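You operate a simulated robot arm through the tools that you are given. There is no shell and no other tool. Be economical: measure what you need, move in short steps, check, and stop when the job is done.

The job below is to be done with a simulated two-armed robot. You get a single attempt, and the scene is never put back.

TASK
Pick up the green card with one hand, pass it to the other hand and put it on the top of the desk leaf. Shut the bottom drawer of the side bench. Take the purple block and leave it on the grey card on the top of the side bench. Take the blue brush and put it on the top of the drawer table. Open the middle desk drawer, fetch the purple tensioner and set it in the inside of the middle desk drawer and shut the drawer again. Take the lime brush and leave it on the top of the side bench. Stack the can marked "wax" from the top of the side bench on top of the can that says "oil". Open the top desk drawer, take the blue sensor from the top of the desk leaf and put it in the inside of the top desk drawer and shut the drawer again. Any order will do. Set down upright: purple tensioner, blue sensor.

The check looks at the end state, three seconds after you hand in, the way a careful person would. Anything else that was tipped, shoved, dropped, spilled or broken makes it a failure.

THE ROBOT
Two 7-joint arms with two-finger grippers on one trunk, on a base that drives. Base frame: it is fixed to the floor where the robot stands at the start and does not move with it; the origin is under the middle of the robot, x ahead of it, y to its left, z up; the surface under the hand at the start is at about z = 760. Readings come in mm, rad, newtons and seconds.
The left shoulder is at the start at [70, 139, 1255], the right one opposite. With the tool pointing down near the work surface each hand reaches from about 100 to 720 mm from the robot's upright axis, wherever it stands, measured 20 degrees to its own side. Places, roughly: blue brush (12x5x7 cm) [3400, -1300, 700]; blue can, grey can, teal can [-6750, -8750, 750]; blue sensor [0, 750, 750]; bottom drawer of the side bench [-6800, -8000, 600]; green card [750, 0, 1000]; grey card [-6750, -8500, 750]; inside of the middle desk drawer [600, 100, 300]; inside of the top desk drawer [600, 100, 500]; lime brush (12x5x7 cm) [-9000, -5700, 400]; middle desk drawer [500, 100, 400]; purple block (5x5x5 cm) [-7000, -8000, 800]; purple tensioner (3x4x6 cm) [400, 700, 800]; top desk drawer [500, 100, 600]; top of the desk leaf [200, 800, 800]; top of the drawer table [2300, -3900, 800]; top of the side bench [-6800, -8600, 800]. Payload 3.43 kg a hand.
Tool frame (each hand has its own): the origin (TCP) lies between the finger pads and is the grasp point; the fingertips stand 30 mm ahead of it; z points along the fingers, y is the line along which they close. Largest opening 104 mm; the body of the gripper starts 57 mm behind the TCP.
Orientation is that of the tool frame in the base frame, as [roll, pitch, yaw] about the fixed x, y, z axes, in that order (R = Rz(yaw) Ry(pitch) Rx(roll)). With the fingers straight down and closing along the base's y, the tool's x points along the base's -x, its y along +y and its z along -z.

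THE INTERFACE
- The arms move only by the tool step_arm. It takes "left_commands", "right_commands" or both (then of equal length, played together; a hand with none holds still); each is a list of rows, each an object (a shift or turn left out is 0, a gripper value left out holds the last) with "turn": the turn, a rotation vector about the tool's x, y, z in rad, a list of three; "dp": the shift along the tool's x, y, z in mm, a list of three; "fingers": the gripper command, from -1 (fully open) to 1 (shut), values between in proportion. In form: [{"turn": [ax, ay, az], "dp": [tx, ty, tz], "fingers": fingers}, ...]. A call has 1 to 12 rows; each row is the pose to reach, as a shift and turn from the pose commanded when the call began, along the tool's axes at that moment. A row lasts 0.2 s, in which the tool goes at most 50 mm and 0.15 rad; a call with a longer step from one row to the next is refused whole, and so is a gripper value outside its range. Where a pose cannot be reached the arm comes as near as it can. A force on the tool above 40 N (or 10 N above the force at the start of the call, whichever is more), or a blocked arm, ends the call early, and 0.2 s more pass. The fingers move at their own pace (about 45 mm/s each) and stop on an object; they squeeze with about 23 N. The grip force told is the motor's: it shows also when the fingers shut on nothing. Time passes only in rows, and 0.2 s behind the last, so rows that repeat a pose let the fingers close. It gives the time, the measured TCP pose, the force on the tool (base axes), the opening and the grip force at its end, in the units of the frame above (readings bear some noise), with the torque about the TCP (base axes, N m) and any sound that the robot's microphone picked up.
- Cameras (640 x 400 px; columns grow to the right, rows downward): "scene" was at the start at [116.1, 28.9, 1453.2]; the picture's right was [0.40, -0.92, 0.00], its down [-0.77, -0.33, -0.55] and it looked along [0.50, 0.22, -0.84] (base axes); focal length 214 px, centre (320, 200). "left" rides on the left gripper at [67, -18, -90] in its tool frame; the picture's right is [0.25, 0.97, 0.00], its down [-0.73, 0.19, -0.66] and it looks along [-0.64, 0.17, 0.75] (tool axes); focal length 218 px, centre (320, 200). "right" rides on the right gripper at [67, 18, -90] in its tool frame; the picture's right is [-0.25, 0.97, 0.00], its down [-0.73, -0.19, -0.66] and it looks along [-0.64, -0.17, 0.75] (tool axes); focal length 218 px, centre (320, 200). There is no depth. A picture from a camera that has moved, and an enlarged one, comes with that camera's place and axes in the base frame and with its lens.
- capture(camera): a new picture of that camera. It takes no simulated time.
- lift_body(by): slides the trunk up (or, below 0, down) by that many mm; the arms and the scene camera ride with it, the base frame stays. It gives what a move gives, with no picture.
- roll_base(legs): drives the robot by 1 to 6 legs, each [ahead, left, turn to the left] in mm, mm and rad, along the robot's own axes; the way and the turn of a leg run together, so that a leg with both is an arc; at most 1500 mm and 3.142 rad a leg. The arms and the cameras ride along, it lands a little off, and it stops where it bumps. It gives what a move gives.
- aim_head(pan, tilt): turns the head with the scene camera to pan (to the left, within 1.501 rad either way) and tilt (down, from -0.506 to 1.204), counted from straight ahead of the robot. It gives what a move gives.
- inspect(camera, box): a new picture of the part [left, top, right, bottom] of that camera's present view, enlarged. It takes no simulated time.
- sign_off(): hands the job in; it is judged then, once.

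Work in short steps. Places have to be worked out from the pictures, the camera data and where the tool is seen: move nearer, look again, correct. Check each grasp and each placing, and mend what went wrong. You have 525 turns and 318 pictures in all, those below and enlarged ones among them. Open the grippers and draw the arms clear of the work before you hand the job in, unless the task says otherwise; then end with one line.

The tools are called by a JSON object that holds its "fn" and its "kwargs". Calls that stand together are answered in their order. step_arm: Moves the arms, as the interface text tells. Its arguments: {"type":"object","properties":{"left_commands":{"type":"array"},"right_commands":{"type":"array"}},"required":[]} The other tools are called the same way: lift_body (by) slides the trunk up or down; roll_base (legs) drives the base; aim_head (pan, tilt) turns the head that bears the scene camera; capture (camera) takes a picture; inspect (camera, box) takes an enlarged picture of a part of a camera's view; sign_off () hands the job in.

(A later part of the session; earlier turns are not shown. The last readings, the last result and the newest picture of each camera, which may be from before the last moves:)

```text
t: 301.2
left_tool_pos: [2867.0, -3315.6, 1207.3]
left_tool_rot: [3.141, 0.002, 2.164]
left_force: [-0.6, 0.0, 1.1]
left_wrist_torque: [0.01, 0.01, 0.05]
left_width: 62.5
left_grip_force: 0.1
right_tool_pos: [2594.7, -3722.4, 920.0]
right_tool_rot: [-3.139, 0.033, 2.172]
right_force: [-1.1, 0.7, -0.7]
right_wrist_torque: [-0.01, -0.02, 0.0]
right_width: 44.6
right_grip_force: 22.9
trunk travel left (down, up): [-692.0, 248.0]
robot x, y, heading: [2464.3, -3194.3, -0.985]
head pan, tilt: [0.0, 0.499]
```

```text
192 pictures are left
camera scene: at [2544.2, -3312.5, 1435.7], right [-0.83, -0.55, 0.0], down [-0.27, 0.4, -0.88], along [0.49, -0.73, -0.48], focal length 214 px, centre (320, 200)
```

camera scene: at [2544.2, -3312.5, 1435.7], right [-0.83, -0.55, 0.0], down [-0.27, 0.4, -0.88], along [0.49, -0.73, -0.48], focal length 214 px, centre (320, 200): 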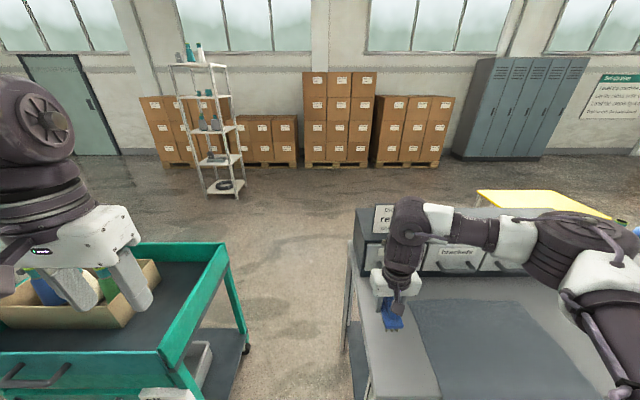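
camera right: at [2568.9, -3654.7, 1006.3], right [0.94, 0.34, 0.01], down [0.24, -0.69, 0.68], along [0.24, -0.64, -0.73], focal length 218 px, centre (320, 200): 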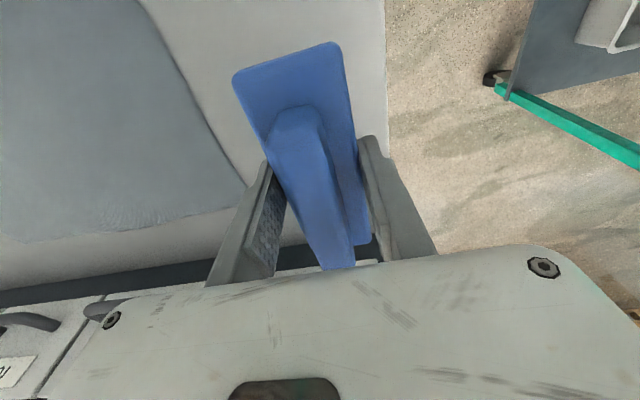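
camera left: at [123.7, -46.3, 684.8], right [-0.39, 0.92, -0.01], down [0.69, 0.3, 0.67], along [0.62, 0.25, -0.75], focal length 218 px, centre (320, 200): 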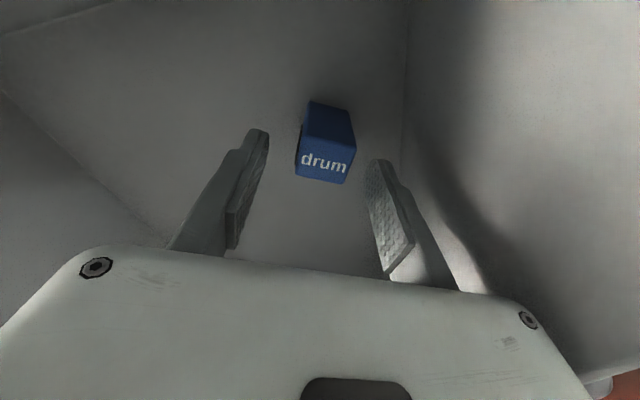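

Shift 25 mm away from the table's edge and lower toward the surface.

{"fn": "step_arm", "kwargs": {"right_commands": [{"dp": [0, -12, 20]}, {"dp": [0, -25, 45]}, {"dp": [0, -25, 70]}, {"dp": [0, -25, 78]}]}}

{"fn": "step_arm", "kwargs": {"right_commands": [{"dp": [0, 0, 3]}, {"dp": [0, 0, 6]}, {"dp": [0, 0, 9]}]}}

```text
t: 302.3
left_tool_pos: [2864.6, -3314.4, 1208.7]
left_tool_rot: [-3.14, 0.003, 2.164]
left_force: [-0.3, -1.1, 0.3]
left_wrist_torque: [-0.02, 0.0, 0.0]
left_width: 62.5
left_grip_force: 0.1
right_tool_pos: [2576.0, -3739.4, 849.2]
right_tool_rot: [-3.141, 0.042, 2.174]
right_force: [-4.9, 7.9, 22.3]
right_wrist_torque: [0.35, 0.44, -0.12]
right_width: 44.1
right_grip_force: 23.0
trunk travel left (down, up): [-692.0, 248.0]
robot x, y, heading: [2464.5, -3194.6, -0.985]
head pan, tilt: [0.0, 0.499]
stopped in row 4 (right hand): the force on the tool passed its limit at 45 N (the readings are from after the stop); the commanded pose is now the measured one
```

```text
t: 302.7
left_tool_pos: [2864.8, -3313.2, 1208.4]
left_tool_rot: [-3.14, 0.004, 2.163]
left_force: [-0.2, -0.6, 0.8]
left_wrist_torque: [0.01, 0.03, 0.04]
left_width: 62.5
left_grip_force: 0.1
right_tool_pos: [2577.6, -3740.7, 849.6]
right_tool_rot: [-3.141, 0.05, 2.174]
right_force: [-6.7, 9.0, 26.7]
right_wrist_torque: [0.36, 0.65, -0.23]
right_width: 44.0
right_grip_force: 23.4
trunk travel left (down, up): [-692.0, 248.0]
robot x, y, heading: [2465.9, -3194.5, -0.981]
head pan, tilt: [0.0, 0.499]
stopped in row 2 (right hand): the force on the tool passed its limit at 44 N (the readings are from after the stop); the commanded pose is now the measured one
```

Contact: the table is at ≈815. Ease up 2 mm, release, raise, and check.

{"fn": "step_arm", "kwargs": {"right_commands": [{"dp": [0, 0, -3]}, {"dp": [0, 0, -3], "fingers": -0.5}, {"dp": [0, 0, -3]}, {"dp": [0, 0, -3]}, {"dp": [0, 0, -3]}, {"dp": [0, 0, -40]}, {"dp": [0, 0, -85]}]}}

{"fn": "capture", "kwargs": {"camera": "right"}}

```text
t: 304.3
left_tool_pos: [2866.9, -3311.5, 1207.5]
left_tool_rot: [-3.138, 0.004, 2.164]
left_force: [-0.5, -0.2, -0.3]
left_wrist_torque: [-0.05, 0.02, 0.02]
left_width: 62.3
left_grip_force: 0.0
right_tool_pos: [2574.3, -3736.8, 932.7]
right_tool_rot: [-3.137, 0.047, 2.172]
right_force: [-0.1, -0.4, 0.2]
right_wrist_torque: [-0.01, 0.03, -0.03]
right_width: 78.1
right_grip_force: 0.1
trunk travel left (down, up): [-692.0, 248.0]
robot x, y, heading: [2462.5, -3195.7, -0.983]
head pan, tilt: [0.0, 0.499]
```

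```text
191 pictures are left
camera right: at [2548.5, -3667.9, 1017.6], right [0.94, 0.34, 0.01], down [0.24, -0.68, 0.69], along [0.24, -0.65, -0.72], focal length 218 px, centre (320, 200)
```

right: 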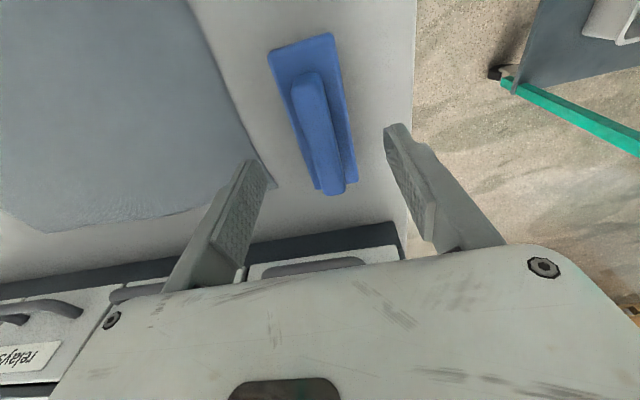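

Brush placed well. Raise and drive round to the back of the desk for the tensioner.

{"fn": "lift_body", "kwargs": {"by": 130}}

{"fn": "roll_base", "kwargs": {"legs": [[-1002, 292, 0], [-1220, 694, 0], [-929, 319, 0], [0, 0, -2.0]]}}

{"fn": "aim_head", "kwargs": {"pan": 0.1, "tilt": 0.6}}

{"fn": "capture", "kwargs": {"camera": "scene"}}

```text
t: 305.9
left_tool_pos: [2866.5, -3317.6, 1338.2]
left_tool_rot: [3.141, 0.002, 2.163]
left_force: [0.3, -0.3, -0.4]
left_wrist_torque: [0.0, 0.03, 0.0]
left_width: 62.4
left_grip_force: 0.0
right_tool_pos: [2575.4, -3739.0, 1060.9]
right_tool_rot: [3.141, 0.046, 2.173]
right_force: [0.0, 0.6, 0.3]
right_wrist_torque: [-0.04, 0.0, -0.02]
right_width: 77.7
right_grip_force: 0.1
trunk travel left (down, up): [-822.0, 118.0]
robot x, y, heading: [2464.8, -3199.9, -0.986]
head pan, tilt: [0.0, 0.499]
```

```text
t: 327.4
left_tool_pos: [1496.6, -157.6, 1336.1]
left_tool_rot: [3.141, 0.001, 0.163]
left_force: [0.1, -0.5, 0.5]
left_wrist_torque: [0.0, 0.0, 0.0]
left_width: 62.2
left_grip_force: 0.0
right_tool_pos: [1232.6, 282.7, 1062.3]
right_tool_rot: [-3.142, 0.046, 0.174]
right_force: [0.4, -0.5, -0.4]
right_wrist_torque: [0.0, -0.01, 0.03]
right_width: 78.2
right_grip_force: 0.0
trunk travel left (down, up): [-822.0, 118.0]
robot x, y, heading: [1776.7, 157.7, -2.983]
head pan, tilt: [0.0, 0.499]
```

```text
t: 328.1
left_tool_pos: [1496.7, -157.6, 1338.0]
left_tool_rot: [3.14, 0.002, 0.164]
left_force: [0.6, 0.2, 0.4]
left_wrist_torque: [0.0, -0.04, -0.02]
left_width: 62.2
left_grip_force: 0.1
right_tool_pos: [1233.8, 282.9, 1060.2]
right_tool_rot: [3.141, 0.048, 0.173]
right_force: [0.1, 0.2, 0.5]
right_wrist_torque: [-0.01, 0.0, 0.02]
right_width: 78.0
right_grip_force: 0.0
trunk travel left (down, up): [-822.0, 118.0]
robot x, y, heading: [1776.5, 158.9, -2.987]
head pan, tilt: [0.099, 0.6]
```

```text
190 pictures are left
camera scene: at [1640.1, 128.7, 1556.6], right [-0.25, 0.97, 0.0], down [0.55, 0.14, -0.83], along [-0.8, -0.21, -0.56], focal length 214 px, centre (320, 200)
```

scene: 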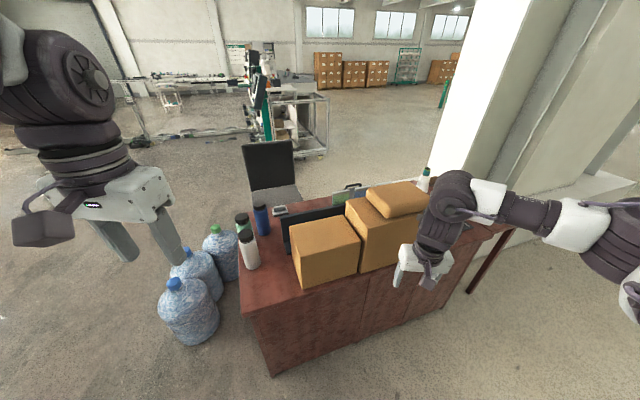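

Behind the desk is free. Retract the right hand, then drive along to the leaf's back.

{"fn": "step_arm", "kwargs": {"right_commands": [{"dp": [36, 0, -33]}, {"dp": [72, 0, -66]}, {"dp": [108, 0, -100]}, {"dp": [144, 0, -133]}, {"dp": [180, 0, -166]}, {"dp": [180, 0, -190]}]}}

{"fn": "roll_base", "kwargs": {"legs": [[420, -497, 0], [420, -497, 0]]}}

{"fn": "aim_head", "kwargs": {"pan": 0.3, "tilt": 0.9}}

{"fn": "capture", "kwargs": {"camera": "scene"}}

```text
t: 329.5
left_tool_pos: [1495.4, -159.3, 1338.1]
left_tool_rot: [-3.141, -0.002, 0.165]
left_force: [0.7, -0.1, -0.3]
left_wrist_torque: [0.0, 0.01, 0.01]
left_width: 62.4
left_grip_force: 0.1
right_tool_pos: [1368.0, 347.0, 1224.9]
right_tool_rot: [-3.12, 0.05, 0.197]
right_force: [-0.8, -0.9, -0.3]
right_wrist_torque: [0.01, -0.01, -0.02]
right_width: 78.0
right_grip_force: 0.1
right hand out of reach, approached as far as the arm can: row 3, 4, 5, 6
trunk travel left (down, up): [-822.0, 118.0]
robot x, y, heading: [1774.4, 158.7, -2.981]
head pan, tilt: [0.099, 0.6]
```

```text
t: 336.3
left_tool_pos: [515.1, 690.7, 1337.7]
left_tool_rot: [-3.141, 0.002, 0.159]
left_force: [0.2, -0.8, 0.2]
left_wrist_torque: [0.01, 0.02, 0.0]
left_width: 62.2
left_grip_force: 0.0
right_tool_pos: [389.8, 1196.3, 1226.8]
right_tool_rot: [-3.12, 0.053, 0.186]
right_force: [0.0, 1.0, 0.0]
right_wrist_torque: [-0.01, 0.0, -0.01]
right_width: 77.9
right_grip_force: 0.0
trunk travel left (down, up): [-822.0, 118.0]
robot x, y, heading: [792.9, 1004.7, -2.989]
head pan, tilt: [0.099, 0.6]
```

```text
t: 337.1
left_tool_pos: [514.5, 692.3, 1338.2]
left_tool_rot: [3.141, 0.003, 0.158]
left_force: [-0.2, 0.3, -0.4]
left_wrist_torque: [-0.04, 0.0, 0.03]
left_width: 62.5
left_grip_force: 0.0
right_tool_pos: [390.0, 1196.9, 1227.2]
right_tool_rot: [-3.122, 0.055, 0.188]
right_force: [0.3, 0.0, -0.3]
right_wrist_torque: [0.03, 0.03, -0.01]
right_width: 77.9
right_grip_force: 0.2
trunk travel left (down, up): [-822.0, 118.0]
robot x, y, heading: [794.6, 1004.1, -2.995]
head pan, tilt: [0.3, 0.901]
```

```text
189 pictures are left
camera scene: at [677.0, 965.4, 1531.8], right [-0.44, 0.9, 0.0], down [0.71, 0.34, -0.62], along [-0.56, -0.27, -0.78], focal length 214 px, centre (320, 200)
```

scene: 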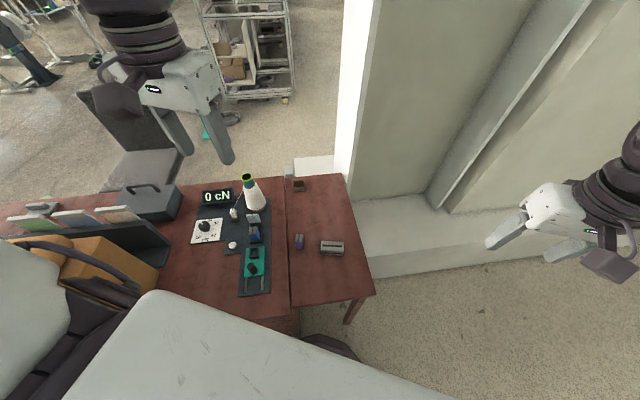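

Tensioner is right in reach from here. Lower the trunk 250 mm, yaw slightly to match it and move above.

{"fn": "lift_body", "kwargs": {"by": -250}}

{"fn": "step_arm", "kwargs": {"left_commands": [{"turn": [0, 0, -0.08], "dp": [-35, -15, 0]}, {"turn": [0, 0, -0.16], "dp": [-70, -30, 0]}, {"turn": [0, 0, -0.24], "dp": [-105, -45, 20]}, {"turn": [0, 0, -0.24], "dp": [-140, -60, 50]}, {"turn": [0, 0, -0.24], "dp": [-140, -60, 95]}, {"turn": [0, 0, -0.24], "dp": [-140, -60, 130]}]}}

{"fn": "capture", "kwargs": {"camera": "left"}}

```text
t: 339.7
left_tool_pos: [513.9, 691.2, 1088.1]
left_tool_rot: [3.141, 0.002, 0.157]
left_force: [0.3, 0.5, 0.0]
left_wrist_torque: [0.01, 0.03, -0.04]
left_width: 62.4
left_grip_force: 0.0
right_tool_pos: [390.6, 1197.2, 975.0]
right_tool_rot: [-3.122, 0.055, 0.186]
right_force: [-0.6, 0.5, -0.7]
right_wrist_torque: [-0.02, 0.02, -0.03]
right_width: 77.8
right_grip_force: 0.1
trunk travel left (down, up): [-572.0, 368.0]
robot x, y, heading: [797.1, 1001.9, -2.991]
head pan, tilt: [0.3, 0.901]
```

```text
t: 341.1
left_tool_pos: [362.9, 718.7, 985.3]
left_tool_rot: [-3.14, 0.001, 0.397]
left_force: [0.4, 0.2, 0.2]
left_wrist_torque: [0.0, 0.01, 0.0]
left_width: 62.3
left_grip_force: 0.0
left hand out of reach, approached as far as the arm can: row 4, 5, 6
right_tool_pos: [389.3, 1197.3, 975.3]
right_tool_rot: [-3.123, 0.054, 0.187]
right_force: [-0.3, 0.2, 0.5]
right_wrist_torque: [-0.02, -0.04, 0.04]
right_width: 78.1
right_grip_force: 0.0
trunk travel left (down, up): [-572.0, 368.0]
robot x, y, heading: [790.6, 1007.3, -2.99]
head pan, tilt: [0.3, 0.901]
```

```text
188 pictures are left
camera left: at [418.2, 758.7, 1074.5], right [0.61, -0.79, 0.0], down [-0.6, -0.46, 0.66], along [-0.52, -0.4, -0.75], focal length 218 px, centre (320, 200)
```

left: 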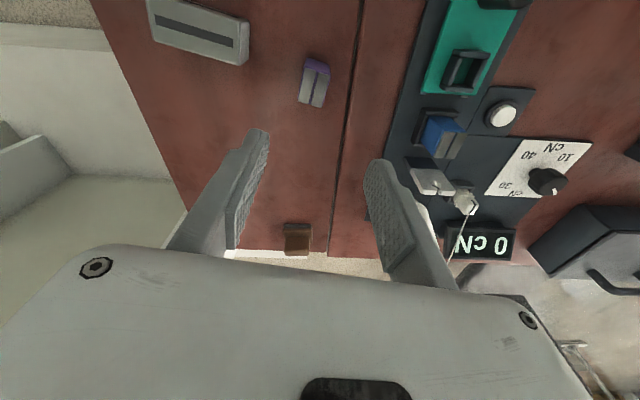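

Aligned; correct by a few mm and descend to z≈860, then view.

{"fn": "step_arm", "kwargs": {"left_commands": [{"dp": [4, -6, 40]}, {"dp": [4, -6, 80]}, {"dp": [4, -6, 120]}]}}

{"fn": "capture", "kwargs": {"camera": "left"}}

```text
t: 341.9
left_tool_pos: [350.2, 705.1, 867.7]
left_tool_rot: [-3.141, 0.0, 0.396]
left_force: [0.5, 0.5, -0.1]
left_wrist_torque: [0.0, -0.05, 0.01]
left_width: 62.4
left_grip_force: 0.1
left hand out of reach, approached as far as the arm can: row 1, 2, 3
right_tool_pos: [388.5, 1196.8, 975.3]
right_tool_rot: [-3.119, 0.051, 0.187]
right_force: [-0.4, 0.7, 0.7]
right_wrist_torque: [0.0, 0.01, 0.02]
right_width: 78.1
right_grip_force: 0.2
trunk travel left (down, up): [-572.0, 368.0]
robot x, y, heading: [793.2, 1003.0, -2.989]
head pan, tilt: [0.3, 0.901]
```

```text
187 pictures are left
camera left: at [405.8, 744.8, 956.9], right [0.61, -0.8, 0.0], down [-0.6, -0.46, 0.66], along [-0.52, -0.4, -0.75], focal length 218 px, centre (320, 200)
```

left: 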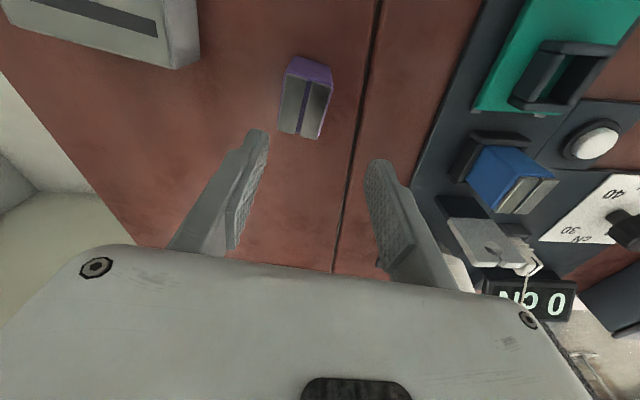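

It drifts at the reach edge. I raise the hand relative to the trunk with the lateral correction, then use the trunk to descend.

{"fn": "step_arm", "kwargs": {"left_commands": [{"dp": [5, -3, -30]}, {"dp": [14, -8, -60]}, {"dp": [22, -14, -90]}, {"dp": [22, -14, -110]}]}}

{"fn": "lift_body", "kwargs": {"by": -110}}

{"fn": "capture", "kwargs": {"camera": "left"}}

```text
t: 342.9
left_tool_pos: [365.8, 716.3, 985.8]
left_tool_rot: [-3.14, 0.002, 0.398]
left_force: [0.3, -0.1, 0.2]
left_wrist_torque: [0.04, -0.01, 0.02]
left_width: 62.4
left_grip_force: 0.0
left hand out of reach, approached as far as the arm can: row 2, 3, 4
right_tool_pos: [390.5, 1197.8, 976.5]
right_tool_rot: [-3.119, 0.055, 0.187]
right_force: [0.5, 0.2, 0.1]
right_wrist_torque: [0.05, -0.04, 0.0]
right_width: 78.3
right_grip_force: 0.1
trunk travel left (down, up): [-572.0, 368.0]
robot x, y, heading: [794.4, 1002.6, -2.996]
head pan, tilt: [0.3, 0.901]
```

```text
t: 344.3
left_tool_pos: [364.3, 717.5, 876.3]
left_tool_rot: [-3.141, 0.002, 0.399]
left_force: [-0.2, 0.3, 0.5]
left_wrist_torque: [0.0, -0.01, 0.02]
left_width: 62.4
left_grip_force: 0.0
right_tool_pos: [390.1, 1198.5, 866.5]
right_tool_rot: [-3.122, 0.054, 0.187]
right_force: [0.3, 0.3, 0.2]
right_wrist_torque: [-0.04, 0.02, -0.03]
right_width: 78.2
right_grip_force: 0.1
trunk travel left (down, up): [-462.0, 478.0]
robot x, y, heading: [789.1, 1003.9, -2.99]
head pan, tilt: [0.3, 0.901]
```

```text
186 pictures are left
camera left: at [418.9, 758.6, 965.8], right [0.61, -0.79, 0.0], down [-0.6, -0.46, 0.66], along [-0.52, -0.4, -0.75], focal length 218 px, centre (320, 200)
```

left: 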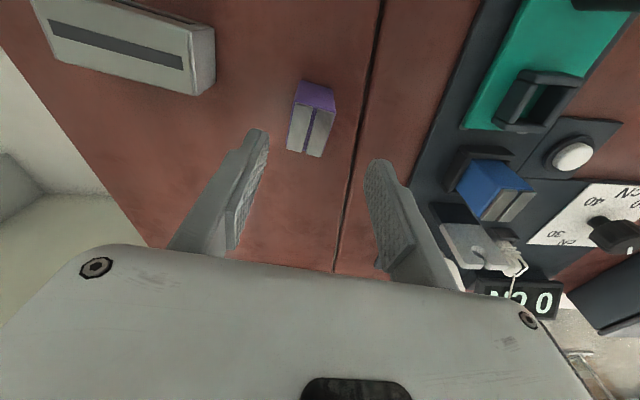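

Off by ~8 mm; nudge the base, then lower the trunk 78 mm onto the tensioner.

{"fn": "roll_base", "kwargs": {"legs": [[-1, -8, 0]]}}

{"fn": "lift_body", "kwargs": {"by": -50}}

{"fn": "capture", "kwargs": {"camera": "left"}}

```text
t: 345.1
left_tool_pos: [363.3, 724.6, 875.3]
left_tool_rot: [-3.139, 0.003, 0.398]
left_force: [0.0, 0.0, -0.3]
left_wrist_torque: [0.02, -0.04, 0.01]
left_width: 62.5
left_grip_force: 0.1
right_tool_pos: [388.2, 1206.2, 865.4]
right_tool_rot: [-3.12, 0.055, 0.187]
right_force: [0.0, 0.1, -0.5]
right_wrist_torque: [0.03, -0.03, 0.03]
right_width: 78.2
right_grip_force: 0.1
trunk travel left (down, up): [-462.0, 478.0]
robot x, y, heading: [788.9, 1014.9, -2.992]
head pan, tilt: [0.3, 0.901]
```

```text
t: 346.0
left_tool_pos: [363.8, 725.1, 825.8]
left_tool_rot: [-3.139, 0.001, 0.398]
left_force: [1.1, -0.2, -0.2]
left_wrist_torque: [-0.02, 0.02, 0.0]
left_width: 62.5
left_grip_force: 0.0
right_tool_pos: [389.1, 1205.8, 814.9]
right_tool_rot: [-3.121, 0.055, 0.189]
right_force: [-0.3, 0.6, 0.2]
right_wrist_torque: [-0.02, 0.01, 0.01]
right_width: 78.0
right_grip_force: 0.1
trunk travel left (down, up): [-412.0, 528.0]
robot x, y, heading: [791.0, 1010.9, -2.991]
head pan, tilt: [0.3, 0.901]
```

```text
185 pictures are left
camera left: at [418.7, 766.4, 915.7], right [0.61, -0.79, 0.0], down [-0.6, -0.46, 0.66], along [-0.52, -0.4, -0.75], focal length 218 px, centre (320, 200)
```

left: 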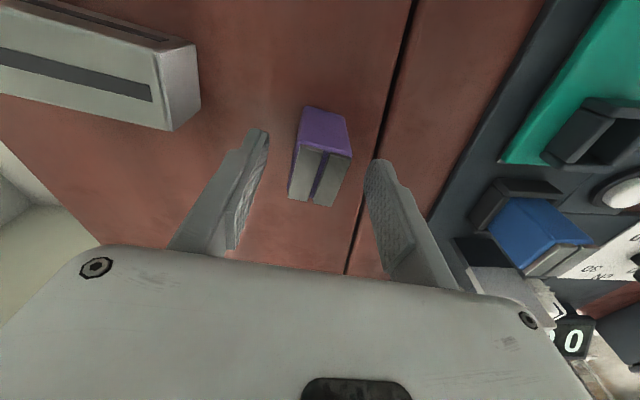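

Well centred. Lower 31 mm more and close.

{"fn": "lift_body", "kwargs": {"by": -31}}

{"fn": "step_arm", "kwargs": {"left_commands": [{"fingers": 1}, {"fingers": 1}, {"fingers": 1}, {"fingers": 1}, {"fingers": 1}]}}

{"fn": "capture", "kwargs": {"camera": "left"}}

```text
t: 346.8
left_tool_pos: [363.8, 724.8, 795.8]
left_tool_rot: [-3.137, 0.001, 0.399]
left_force: [-0.1, 0.1, 0.4]
left_wrist_torque: [0.01, 0.03, 0.0]
left_width: 62.6
left_grip_force: 0.1
right_tool_pos: [389.1, 1205.7, 785.5]
right_tool_rot: [-3.122, 0.055, 0.19]
right_force: [0.2, 0.2, -0.6]
right_wrist_torque: [-0.02, 0.0, 0.03]
right_width: 78.0
right_grip_force: 0.0
trunk travel left (down, up): [-381.0, 559.0]
robot x, y, heading: [792.6, 1009.7, -2.986]
head pan, tilt: [0.3, 0.901]
```

```text
t: 347.9
left_tool_pos: [363.7, 724.7, 794.7]
left_tool_rot: [3.141, 0.001, 0.398]
left_force: [0.7, -0.3, -0.3]
left_wrist_torque: [-0.01, -0.02, -0.02]
left_width: 29.5
left_grip_force: 23.0
right_tool_pos: [389.3, 1204.6, 784.0]
right_tool_rot: [-3.122, 0.054, 0.189]
right_force: [0.2, -0.9, -0.4]
right_wrist_torque: [-0.03, 0.0, 0.02]
right_width: 77.8
right_grip_force: 0.0
trunk travel left (down, up): [-381.0, 559.0]
robot x, y, heading: [794.5, 1011.1, -2.991]
head pan, tilt: [0.3, 0.901]
```

```text
184 pictures are left
camera left: at [418.4, 766.4, 884.5], right [0.61, -0.79, 0.0], down [-0.6, -0.46, 0.66], along [-0.52, -0.4, -0.75], focal length 218 px, centre (320, 200)
```

left: 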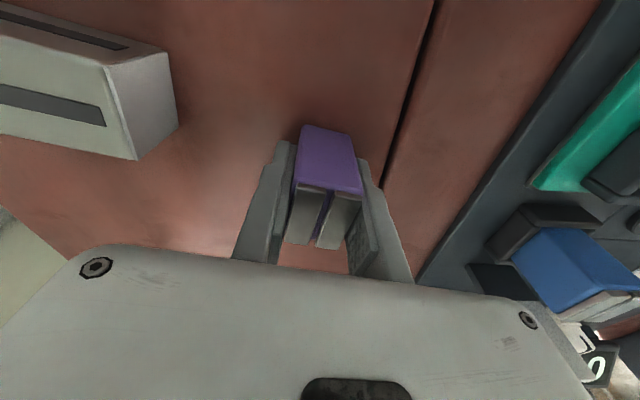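

Tensioner grasped (29.5 mm). Raise and drive back around the desk to the front.

{"fn": "lift_body", "kwargs": {"by": 400}}

{"fn": "roll_base", "kwargs": {"legs": [[-420, 497, 0], [-420, 497, 0], [0, 0, 2.99]]}}

{"fn": "roll_base", "kwargs": {"legs": [[275, -858, 0], [-150, -700, 0], [-1200, -160, 0], [-820, 320, 0]]}}

```text
t: 351.8
left_tool_pos: [363.8, 724.7, 1194.1]
left_tool_rot: [-3.14, 0.002, 0.398]
left_force: [0.1, 0.1, 0.0]
left_wrist_torque: [-0.02, -0.01, 0.01]
left_width: 29.3
left_grip_force: 22.8
right_tool_pos: [390.3, 1204.8, 1184.1]
right_tool_rot: [-3.124, 0.055, 0.19]
right_force: [0.2, 0.2, -0.5]
right_wrist_torque: [-0.02, 0.0, -0.02]
right_width: 78.0
right_grip_force: 0.0
trunk travel left (down, up): [-781.0, 159.0]
robot x, y, heading: [791.3, 1013.3, -2.992]
head pan, tilt: [0.3, 0.901]
```

```text
t: 365.6
left_tool_pos: [2238.9, 372.5, 1195.1]
left_tool_rot: [3.14, 0.001, -2.904]
left_force: [-0.7, -0.9, -2.1]
left_wrist_torque: [0.0, -0.01, 0.0]
left_width: 29.3
left_grip_force: 23.0
right_tool_pos: [2134.3, -96.4, 1185.0]
right_tool_rot: [-3.123, 0.053, -3.115]
right_force: [0.3, -0.1, -0.8]
right_wrist_torque: [0.0, 0.02, 0.01]
right_width: 78.2
right_grip_force: 0.0
trunk travel left (down, up): [-781.0, 159.0]
robot x, y, heading: [1767.9, 155.9, -0.009]
head pan, tilt: [0.3, 0.901]
```

```text
t: 383.8
left_tool_pos: [338.3, -1006.1, 1194.7]
left_tool_rot: [3.141, -0.001, -2.915]
left_force: [-0.4, -0.1, -1.7]
left_wrist_torque: [-0.01, 0.0, -0.01]
left_width: 29.1
left_grip_force: 23.5
right_tool_pos: [229.9, -1474.8, 1184.6]
right_tool_rot: [-3.121, 0.052, -3.127]
right_force: [-0.2, 0.0, -0.4]
right_wrist_torque: [-0.01, 0.01, -0.03]
right_width: 77.9
right_grip_force: 0.0
trunk travel left (down, up): [-781.0, 159.0]
robot x, y, heading: [-134.8, -1214.8, -0.017]
head pan, tilt: [0.3, 0.901]
```

Continue through the gap back to the desk front, to the placement pose.

{"fn": "roll_base", "kwargs": {"legs": [[-225, 590, 0], [-60, 100, 0]]}}

{"fn": "step_arm", "kwargs": {"right_commands": [{"dp": [-15, 0, -30]}, {"dp": [-30, 0, -60]}, {"dp": [-45, 0, -90]}, {"dp": [-60, 0, -120]}, {"dp": [-75, 0, -150]}, {"dp": [-75, 0, -180]}]}}

```text
t: 388.2
left_tool_pos: [62.1, -312.3, 1193.9]
left_tool_rot: [3.14, -0.002, -2.91]
left_force: [-0.1, -0.4, -0.7]
left_wrist_torque: [0.0, 0.0, 0.01]
left_width: 29.2
left_grip_force: 23.3
right_tool_pos: [-42.6, -780.4, 1183.2]
right_tool_rot: [-3.125, 0.053, -3.12]
right_force: [0.2, -0.3, 0.0]
right_wrist_torque: [0.04, -0.01, 0.02]
right_width: 77.8
right_grip_force: 0.1
trunk travel left (down, up): [-781.0, 159.0]
robot x, y, heading: [-406.8, -522.0, -0.014]
head pan, tilt: [0.3, 0.901]
```

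```text
t: 389.6
left_tool_pos: [60.6, -308.2, 1193.9]
left_tool_rot: [-3.138, 0.002, -2.909]
left_force: [0.3, 0.3, -1.1]
left_wrist_torque: [-0.03, -0.03, 0.01]
left_width: 29.6
left_grip_force: 22.7
right_tool_pos: [20.5, -773.1, 1369.1]
right_tool_rot: [-3.119, 0.055, -3.119]
right_force: [0.7, 0.5, 0.5]
right_wrist_torque: [-0.02, -0.01, 0.01]
right_width: 77.8
right_grip_force: 0.0
trunk travel left (down, up): [-781.0, 159.0]
robot x, y, heading: [-405.8, -527.7, -0.017]
head pan, tilt: [0.3, 0.901]
```

Move to the placement pose in front of the open middle drawer.

{"fn": "roll_base", "kwargs": {"legs": [[120, 227, 0], [0, 0, 0.157]]}}

{"fn": "aim_head", "kwargs": {"pan": 0.2, "tilt": 0.9}}

{"fn": "capture", "kwargs": {"camera": "scene"}}

{"fn": "capture", "kwargs": {"camera": "left"}}

```text
t: 392.1
left_tool_pos: [146.5, -18.7, 1195.5]
left_tool_rot: [3.141, 0.001, -2.753]
left_force: [0.1, 0.5, -0.8]
left_wrist_torque: [0.07, 0.01, 0.02]
left_width: 29.3
left_grip_force: 22.6
right_tool_pos: [180.2, -485.2, 1368.0]
right_tool_rot: [-3.125, 0.054, -2.964]
right_force: [0.2, -1.1, 0.7]
right_wrist_torque: [0.03, -0.01, -0.02]
right_width: 77.9
right_grip_force: 0.0
trunk travel left (down, up): [-781.0, 159.0]
robot x, y, heading: [-284.4, -298.7, 0.144]
head pan, tilt: [0.3, 0.901]
```

```text
t: 392.7
left_tool_pos: [146.0, -17.6, 1194.9]
left_tool_rot: [3.141, 0.002, -2.755]
left_force: [-0.3, 0.0, -0.4]
left_wrist_torque: [0.01, -0.01, -0.01]
left_width: 29.2
left_grip_force: 22.9
right_tool_pos: [179.0, -483.0, 1368.9]
right_tool_rot: [-3.123, 0.054, -2.964]
right_force: [-0.1, -0.7, 0.1]
right_wrist_torque: [-0.01, -0.02, -0.01]
right_width: 78.2
right_grip_force: 0.0
trunk travel left (down, up): [-781.0, 159.0]
robot x, y, heading: [-285.6, -299.9, 0.142]
head pan, tilt: [0.201, 0.901]
```

```text
183 pictures are left
camera scene: at [-163.6, -267.8, 1490.7], right [0.34, -0.94, 0.0], down [-0.74, -0.26, -0.62], along [0.58, 0.21, -0.78], focal length 214 px, centre (320, 200)
```

scene: 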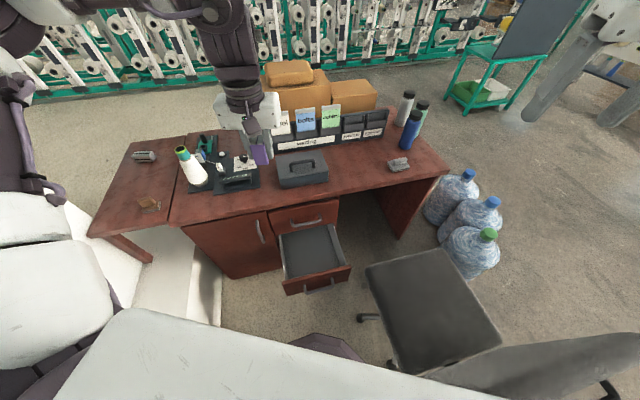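

```text
182 pictures are left
camera left: at [90.7, -60.0, 1284.7], right [-0.6, 0.8, 0.0], down [0.6, 0.45, 0.66], along [0.53, 0.39, -0.75], focal length 218 px, centre (320, 200)
```

left: 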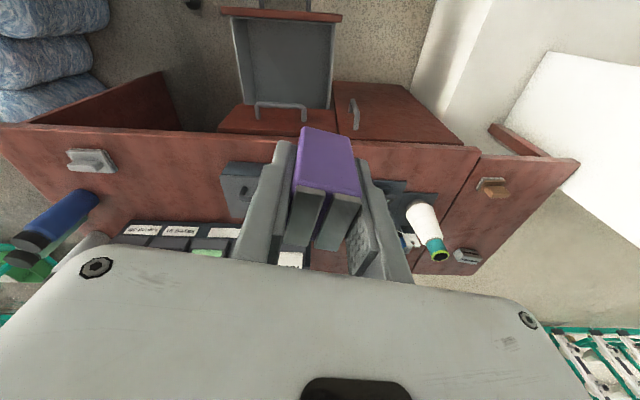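

Shift the hand to n≈150, s≈125 above the drawer and lower in stages.

{"fn": "step_arm", "kwargs": {"left_commands": [{"dp": [-15, -7, 0]}, {"dp": [-30, -14, 0]}, {"dp": [-44, -20, 0]}]}}

{"fn": "lift_body", "kwargs": {"by": -400}}

{"fn": "capture", "kwargs": {"camera": "scene"}}

{"fn": "capture", "kwargs": {"camera": "left"}}

```text
t: 393.5
left_tool_pos: [180.3, -8.1, 1188.2]
left_tool_rot: [-3.134, 0.003, -2.754]
left_force: [-0.3, 0.5, -0.8]
left_wrist_torque: [-0.04, -0.01, 0.02]
left_width: 29.6
left_grip_force: 22.6
left hand out of reach, approached as far as the arm can: row 2, 3
right_tool_pos: [180.5, -481.5, 1369.8]
right_tool_rot: [-3.12, 0.053, -2.963]
right_force: [-0.4, 0.6, 0.6]
right_wrist_torque: [0.0, 0.01, 0.0]
right_width: 77.8
right_grip_force: 0.0
trunk travel left (down, up): [-781.0, 159.0]
robot x, y, heading: [-287.7, -303.8, 0.142]
head pan, tilt: [0.201, 0.901]
```

```text
t: 397.4
left_tool_pos: [180.5, -8.5, 789.4]
left_tool_rot: [-3.135, 0.003, -2.752]
left_force: [-0.5, -0.6, -1.1]
left_wrist_torque: [0.0, -0.03, 0.03]
left_width: 29.2
left_grip_force: 23.1
right_tool_pos: [179.9, -481.7, 967.0]
right_tool_rot: [-3.122, 0.055, -2.964]
right_force: [0.5, -0.6, -0.3]
right_wrist_torque: [0.0, 0.02, -0.02]
right_width: 78.2
right_grip_force: 0.0
trunk travel left (down, up): [-381.0, 559.0]
robot x, y, heading: [-282.9, -300.8, 0.145]
head pan, tilt: [0.201, 0.901]
```

```text
181 pictures are left
camera scene: at [-163.9, -267.1, 1090.8], right [0.34, -0.94, 0.0], down [-0.74, -0.26, -0.62], along [0.58, 0.21, -0.78], focal length 214 px, centre (320, 200)
```

scene: 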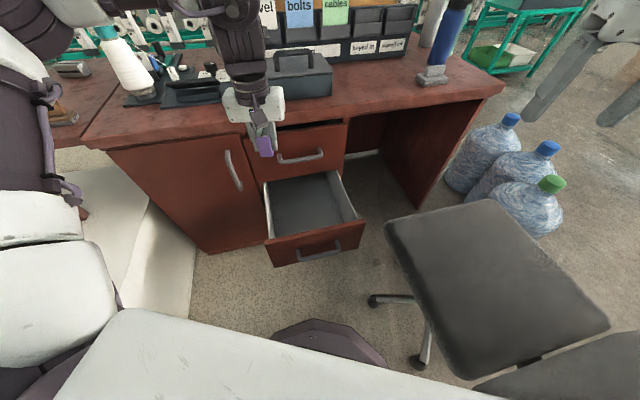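

```text
180 pictures are left
camera left: at [124.5, -51.4, 879.0], right [-0.6, 0.8, -0.01], down [0.6, 0.46, 0.66], along [0.53, 0.39, -0.75], focal length 218 px, centre (320, 200)
```

left: 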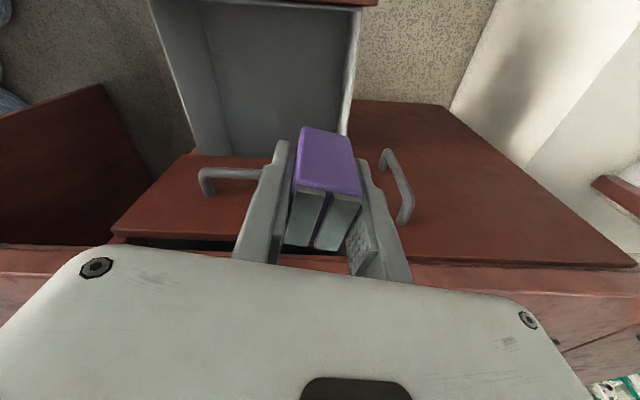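

Shift the base 20 mm right for wall clearance, then lower the trunk 300 mm further.

{"fn": "roll_base", "kwargs": {"legs": [[6, -18, 0]]}}

{"fn": "lift_body", "kwargs": {"by": -300}}

{"fn": "capture", "kwargs": {"camera": "scene"}}

{"fn": "capture", "kwargs": {"camera": "left"}}

```text
t: 398.2
left_tool_pos: [191.2, -26.3, 789.0]
left_tool_rot: [-3.137, 0.005, -2.752]
left_force: [-0.4, -1.6, -0.3]
left_wrist_torque: [0.0, 0.01, 0.01]
left_width: 29.3
left_grip_force: 22.5
right_tool_pos: [189.1, -499.7, 968.2]
right_tool_rot: [-3.123, 0.055, -2.963]
right_force: [0.5, -0.4, -0.3]
right_wrist_torque: [0.02, -0.02, 0.01]
right_width: 77.9
right_grip_force: 0.0
trunk travel left (down, up): [-381.0, 559.0]
robot x, y, heading: [-279.0, -316.8, 0.145]
head pan, tilt: [0.201, 0.901]
```

```text
t: 400.2
left_tool_pos: [171.9, 24.1, 566.1]
left_tool_rot: [-2.976, -0.056, -2.657]
left_force: [0.9, 0.4, 0.0]
left_wrist_torque: [-0.04, 0.06, 0.03]
left_width: 29.2
left_grip_force: 23.2
right_tool_pos: [142.3, -514.6, 741.7]
right_tool_rot: [-3.002, 0.043, -2.95]
right_force: [1.5, 0.8, -3.3]
right_wrist_torque: [-0.03, 0.08, 0.01]
right_width: 77.9
right_grip_force: 0.1
trunk travel left (down, up): [-159.0, 781.0]
robot x, y, heading: [-303.8, -312.4, 0.078]
head pan, tilt: [0.201, 0.901]
stopped: the arm was blocked; the commanded pose is now the measured one
```

```text
179 pictures are left
camera scene: at [-194.7, -141.9, 876.9], right [0.28, -0.95, 0.16], down [-0.74, -0.32, -0.59], along [0.61, 0.04, -0.79], focal length 214 px, centre (320, 200)
```

scene: 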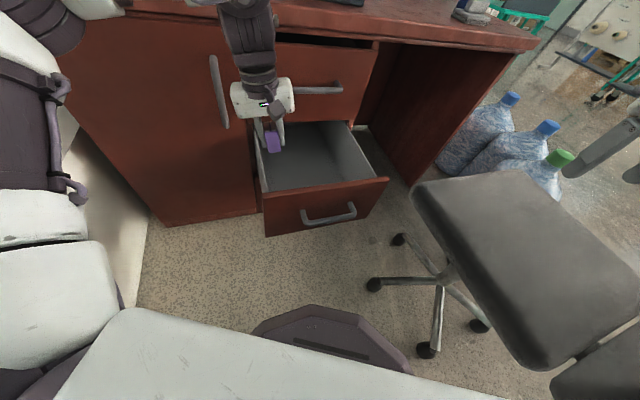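

```text
178 pictures are left
camera left: at [119.8, -8.1, 660.1], right [-0.68, 0.72, -0.15], down [0.54, 0.62, 0.57], along [0.51, 0.31, -0.81], focal length 218 px, centre (320, 200)
```

left: 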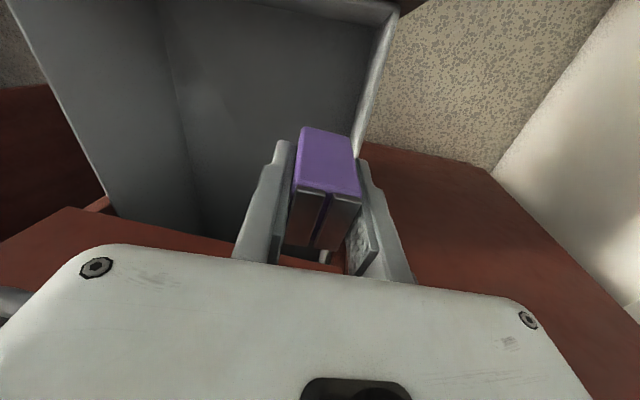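

The robot is tilting — something under it is blocking. Raise the trunk at once.

{"fn": "lift_body", "kwargs": {"by": 150}}

{"fn": "capture", "kwargs": {"camera": "scene"}}

```text
t: 400.5
left_tool_pos: [178.4, 54.4, 572.1]
left_tool_rot: [-2.891, -0.075, -2.629]
left_force: [-0.2, 1.2, 0.5]
left_wrist_torque: [-0.17, 0.0, 0.0]
left_width: 29.7
left_grip_force: 23.3
right_tool_pos: [173.3, -532.1, 729.1]
right_tool_rot: [-2.959, 0.11, -2.854]
right_force: [2.3, -1.8, -4.6]
right_wrist_torque: [0.11, 0.15, -0.01]
right_width: 78.1
right_grip_force: 0.0
trunk travel left (down, up): [-158.0, 782.0]
robot x, y, heading: [-294.3, -306.2, 0.102]
head pan, tilt: [0.201, 0.901]
stopped: the arm was blocked; the commanded pose is now the measured one
```

```text
177 pictures are left
camera scene: at [-195.8, -98.6, 876.7], right [0.29, -0.93, 0.21], down [-0.73, -0.36, -0.58], along [0.61, 0.02, -0.79], focal length 214 px, centre (320, 200)
```

scene: 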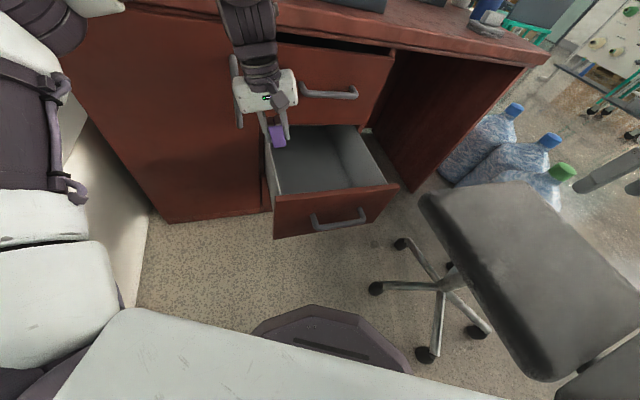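

Still tilting; try again to raise and see the state.

{"fn": "lift_body", "kwargs": {"by": 60}}

{"fn": "capture", "kwargs": {"camera": "scene"}}

```text
t: 400.9
left_tool_pos: [188.8, 79.4, 582.6]
left_tool_rot: [-2.787, -0.086, -2.613]
left_force: [0.2, 1.9, -2.3]
left_wrist_torque: [-0.19, -0.05, 0.01]
left_width: 29.4
left_grip_force: 23.7
right_tool_pos: [217.7, -552.2, 742.8]
right_tool_rot: [-2.928, 0.283, -2.824]
right_force: [1.8, -1.1, -5.1]
right_wrist_torque: [0.0, 0.01, 0.0]
right_width: 77.9
right_grip_force: 0.1
trunk travel left (down, up): [-158.0, 782.0]
robot x, y, heading: [-299.7, -302.4, 0.095]
head pan, tilt: [0.201, 0.901]
stopped: the arm was blocked; the commanded pose is now the measured one
```

```text
176 pictures are left
camera scene: at [-201.5, -54.9, 874.9], right [0.29, -0.92, 0.25], down [-0.73, -0.38, -0.57], along [0.62, -0.02, -0.78], focal length 214 px, centre (320, 200)
```

scene: 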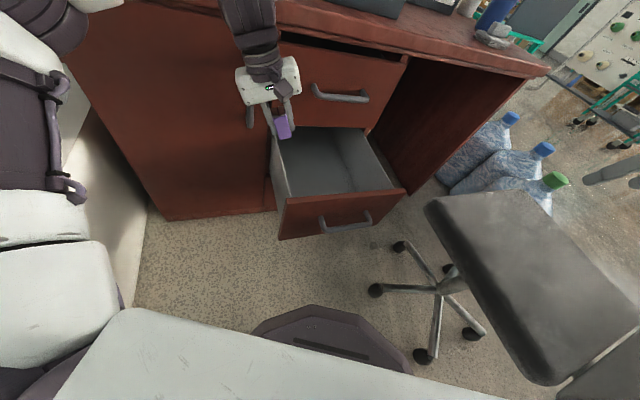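

The whole robot is leaning left. Let it settle a moment without pushing and look right at what is pressing.

{"fn": "aim_head", "kwargs": {"pan": -0.9, "tilt": 0.7}}

{"fn": "capture", "kwargs": {"camera": "scene"}}

```text
t: 402.2
left_tool_pos: [193.5, 74.1, 583.1]
left_tool_rot: [-2.783, -0.086, -2.623]
left_force: [0.7, -0.2, -0.8]
left_wrist_torque: [-0.01, -0.01, 0.04]
left_width: 29.5
left_grip_force: 22.6
right_tool_pos: [218.2, -559.6, 739.8]
right_tool_rot: [-2.915, 0.283, -2.832]
right_force: [-0.4, 0.6, -0.1]
right_wrist_torque: [-0.03, 0.02, -0.01]
right_width: 77.8
right_grip_force: 0.1
trunk travel left (down, up): [-158.0, 782.0]
robot x, y, heading: [-299.3, -300.8, 0.082]
head pan, tilt: [-0.901, 0.7]
```

```text
175 pictures are left
camera scene: at [-212.9, -130.9, 910.1], right [-0.73, -0.66, 0.15], down [-0.42, 0.26, -0.87], along [0.54, -0.7, -0.47], focal length 214 px, centre (320, 200)
```

scene: 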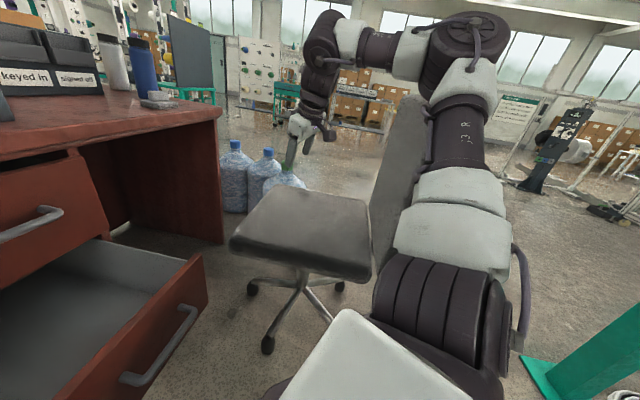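

It is static now; the right upper arm is resting on the chair's backrest corner. I try shifting the base slightly left/away to free it.

{"fn": "roll_base", "kwargs": {"legs": [[20, 40, 0]]}}

{"fn": "capture", "kwargs": {"camera": "scene"}}

```text
t: 402.9
left_tool_pos: [222.1, 110.5, 631.2]
left_tool_rot: [-2.593, -0.04, -2.548]
left_force: [-52.0, -119.6, 16.5]
left_wrist_torque: [3.6, -0.83, 4.31]
left_width: 29.1
left_grip_force: 23.0
right_tool_pos: [248.0, -593.8, 721.0]
right_tool_rot: [-3.0, 0.408, -2.705]
right_force: [0.0, -1.0, 1.0]
right_wrist_torque: [0.04, 0.02, 0.01]
right_width: 78.0
right_grip_force: 0.1
trunk travel left (down, up): [-158.0, 782.0]
robot x, y, heading: [-304.4, -296.1, 0.059]
head pan, tilt: [-0.901, 0.7]
stopped in leg 1: the robot was blocked; the commanded pose is now the measured one
```

```text
174 pictures are left
camera scene: at [-227.9, -77.5, 915.9], right [-0.74, -0.64, 0.18], down [-0.4, 0.21, -0.89], along [0.53, -0.74, -0.42], focal length 214 px, centre (320, 200)
```

scene: 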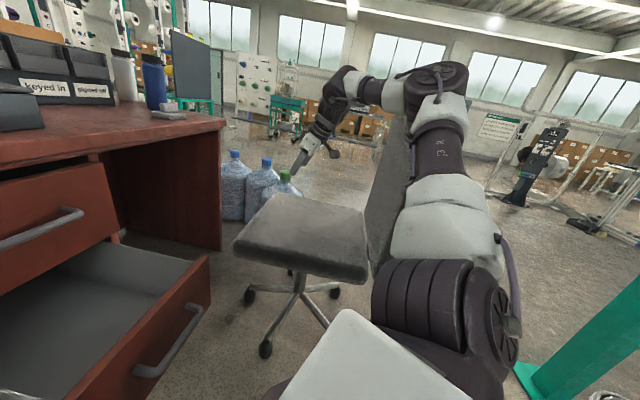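

The left hand now presses on the cupboard (130 N). First pull it back toward the robot and right.

{"fn": "step_arm", "kwargs": {"left_commands": [{"dp": [20, -10, -10]}, {"dp": [40, -25, -20]}, {"dp": [60, -40, -30]}]}}

{"fn": "capture", "kwargs": {"camera": "left"}}

```text
t: 403.2
left_tool_pos: [236.7, 119.6, 646.4]
left_tool_rot: [-2.558, -0.007, -2.488]
left_force: [-107.4, -153.0, 17.8]
left_wrist_torque: [11.43, -7.17, 2.16]
left_width: 29.3
left_grip_force: 23.5
left hand out of reach, approached as far as the arm can: row 1
right_tool_pos: [255.0, -611.1, 719.2]
right_tool_rot: [-2.98, 0.434, -2.532]
right_force: [0.4, 0.1, -0.2]
right_wrist_torque: [-0.01, 0.02, 0.02]
right_width: 78.0
right_grip_force: 0.1
trunk travel left (down, up): [-158.0, 782.0]
robot x, y, heading: [-307.6, -298.3, 0.047]
head pan, tilt: [-0.901, 0.7]
stopped in row 1 (right hand): the arm was blocked; the commanded pose is now the measured one
```

```text
173 pictures are left
camera left: at [161.3, 105.5, 731.5], right [-0.69, 0.48, -0.53], down [0.26, 0.86, 0.44], along [0.67, 0.16, -0.73], focal length 218 px, centre (320, 200)
```

left: 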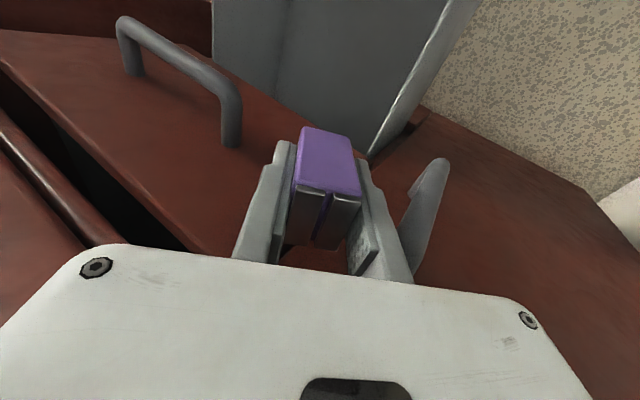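

The right arm is the one wedged. Move the right hand forward/up in small steps to pull its elbow off the chair.

{"fn": "step_arm", "kwargs": {"right_commands": [{"dp": [-20, 10, -10]}, {"dp": [-40, 20, -20]}, {"dp": [-60, 30, -30]}]}}

{"fn": "capture", "kwargs": {"camera": "scene"}}

```text
t: 403.6
left_tool_pos: [233.3, 117.1, 650.0]
left_tool_rot: [-2.542, -0.062, -2.488]
left_force: [-141.2, -174.1, -3.2]
left_wrist_torque: [13.91, -12.54, 6.27]
left_width: 28.8
left_grip_force: 22.9
right_tool_pos: [256.4, -629.4, 718.8]
right_tool_rot: [-2.931, 0.441, -2.355]
right_force: [0.3, 0.6, 0.7]
right_wrist_torque: [-0.03, 0.08, 0.02]
right_width: 78.1
right_grip_force: 0.1
trunk travel left (down, up): [-158.0, 782.0]
robot x, y, heading: [-311.4, -296.4, 0.02]
head pan, tilt: [-0.901, 0.7]
stopped in row 1 (right hand): the arm was blocked; the commanded pose is now the measured one
```

```text
172 pictures are left
camera scene: at [-248.6, -73.1, 918.8], right [-0.77, -0.62, 0.17], down [-0.37, 0.22, -0.9], along [0.52, -0.76, -0.4], focal length 214 px, centre (320, 200)
```

scene: 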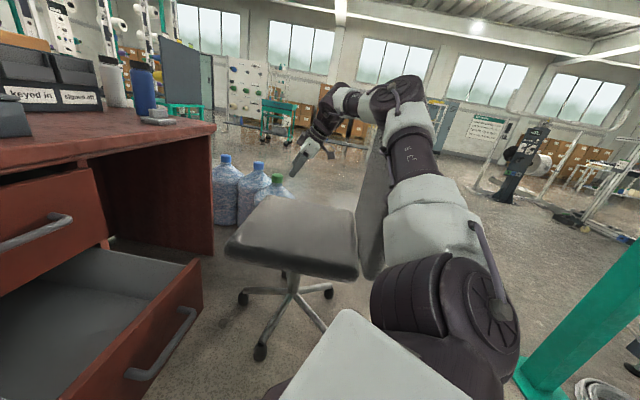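

Backing the base toward -x should relieve both the left hand and the chair contact.

{"fn": "roll_base", "kwargs": {"legs": [[-80, 0, 0]]}}

{"fn": "capture", "kwargs": {"camera": "scene"}}

```text
t: 404.3
left_tool_pos: [234.5, 115.5, 651.1]
left_tool_rot: [-2.524, -0.067, -2.466]
left_force: [-134.0, -194.1, 99.4]
left_wrist_torque: [21.73, -12.17, 5.58]
left_width: 29.1
left_grip_force: 22.6
right_tool_pos: [292.8, -582.1, 771.6]
right_tool_rot: [-2.909, 0.746, -2.123]
right_force: [0.3, -0.6, 1.0]
right_wrist_torque: [0.01, 0.03, 0.03]
right_width: 78.1
right_grip_force: 0.0
trunk travel left (down, up): [-158.0, 782.0]
robot x, y, heading: [-325.0, -300.2, 0.001]
head pan, tilt: [-0.901, 0.7]
stopped in leg 1: the robot was blocked; the commanded pose is now the measured one
```

```text
171 pictures are left
camera scene: at [-268.1, -70.6, 919.8], right [-0.78, -0.6, 0.16], down [-0.35, 0.22, -0.91], along [0.51, -0.77, -0.39], focal length 214 px, centre (320, 200)
```

scene: 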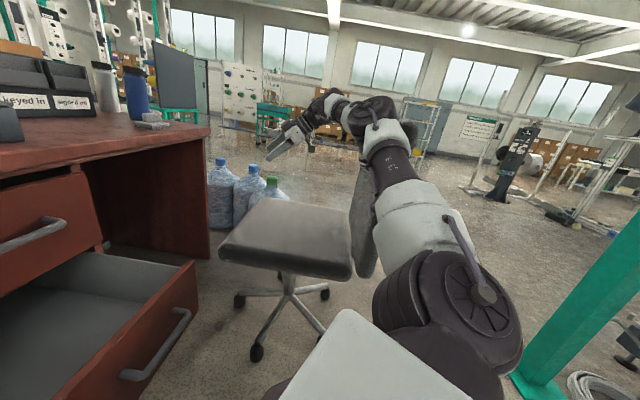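

I compute a lean of ~19° to the left, propped on the right. Try raising the trunk again to take the load off.

{"fn": "lift_body", "kwargs": {"by": 40}}

{"fn": "capture", "kwargs": {"camera": "right"}}

```text
t: 404.6
left_tool_pos: [242.1, 108.3, 641.6]
left_tool_rot: [-2.721, 0.077, -2.276]
left_force: [-5.6, -13.4, 0.4]
left_wrist_torque: [0.95, -0.4, 0.4]
left_width: 29.3
left_grip_force: 22.9
right_tool_pos: [336.4, -591.5, 628.0]
right_tool_rot: [3.036, 0.95, -2.231]
right_force: [8.4, -10.7, -18.1]
right_wrist_torque: [1.25, 0.0, 0.65]
right_width: 77.8
right_grip_force: 0.2
trunk travel left (down, up): [-163.0, 777.0]
robot x, y, heading: [-351.8, -255.3, 0.068]
head pan, tilt: [-0.901, 0.7]
stopped: the arm was blocked; the commanded pose is now the measured one
```

```text
170 pictures are left
camera right: at [259.6, -677.1, 625.6], right [-0.72, 0.64, 0.27], down [0.15, -0.23, 0.96], along [0.68, 0.73, 0.07], focal length 218 px, centre (320, 200)
```

right: 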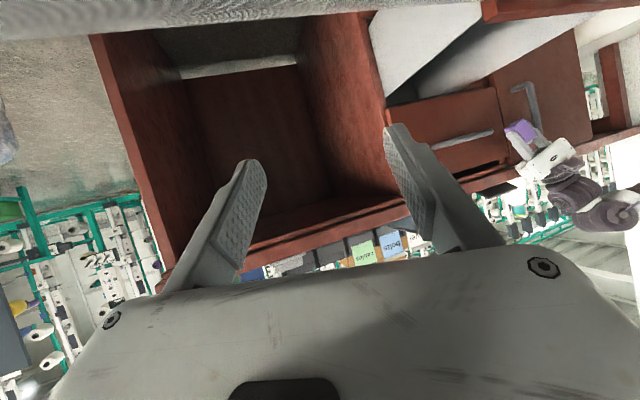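

Things shifted; check the tilt now.

{"fn": "capture", "kwargs": {"camera": "scene"}}

{"fn": "lift_body", "kwargs": {"by": 60}}

{"fn": "capture", "kwargs": {"camera": "scene"}}

```text
169 pictures are left
camera scene: at [-256.2, -189.4, 905.9], right [-0.74, -0.67, 0.09], down [-0.42, 0.36, -0.83], along [0.52, -0.65, -0.55], focal length 214 px, centre (320, 200)
```

scene: 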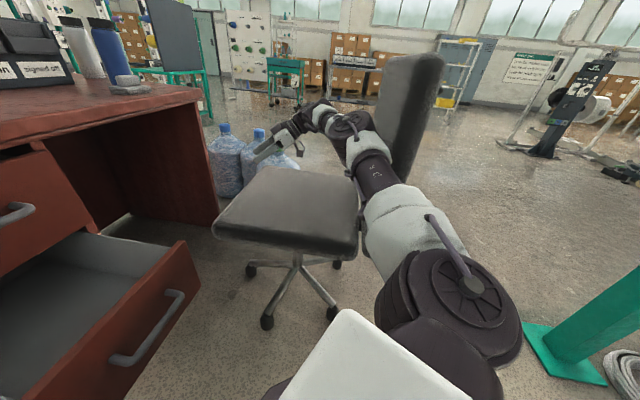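

```text
t: 405.0
left_tool_pos: [229.7, 93.5, 668.5]
left_tool_rot: [-2.805, 0.162, -2.232]
left_force: [-0.5, 3.0, -4.4]
left_wrist_torque: [-0.21, -0.16, -0.04]
left_width: 29.2
left_grip_force: 22.9
right_tool_pos: [386.4, -601.0, 546.2]
right_tool_rot: [2.917, 1.146, -2.195]
right_force: [72.6, 74.6, 123.2]
right_wrist_torque: [-9.71, 6.2, 2.07]
right_width: 78.0
right_grip_force: 0.0
trunk travel left (down, up): [-164.0, 776.0]
robot x, y, heading: [-332.1, -236.3, 0.167]
head pan, tilt: [-0.901, 0.7]
stopped: the arm was blocked; the commanded pose is now the measured one
```

```text
168 pictures are left
camera scene: at [-223.6, -272.1, 890.0], right [-0.67, -0.74, 0.01], down [-0.48, 0.42, -0.77], along [0.57, -0.52, -0.64], focal length 214 px, centre (320, 200)
```

scene: 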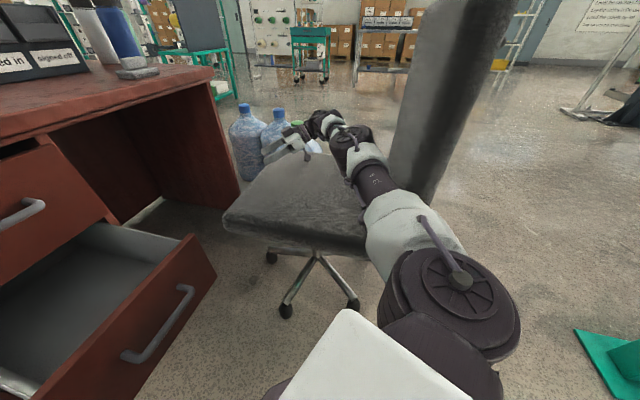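

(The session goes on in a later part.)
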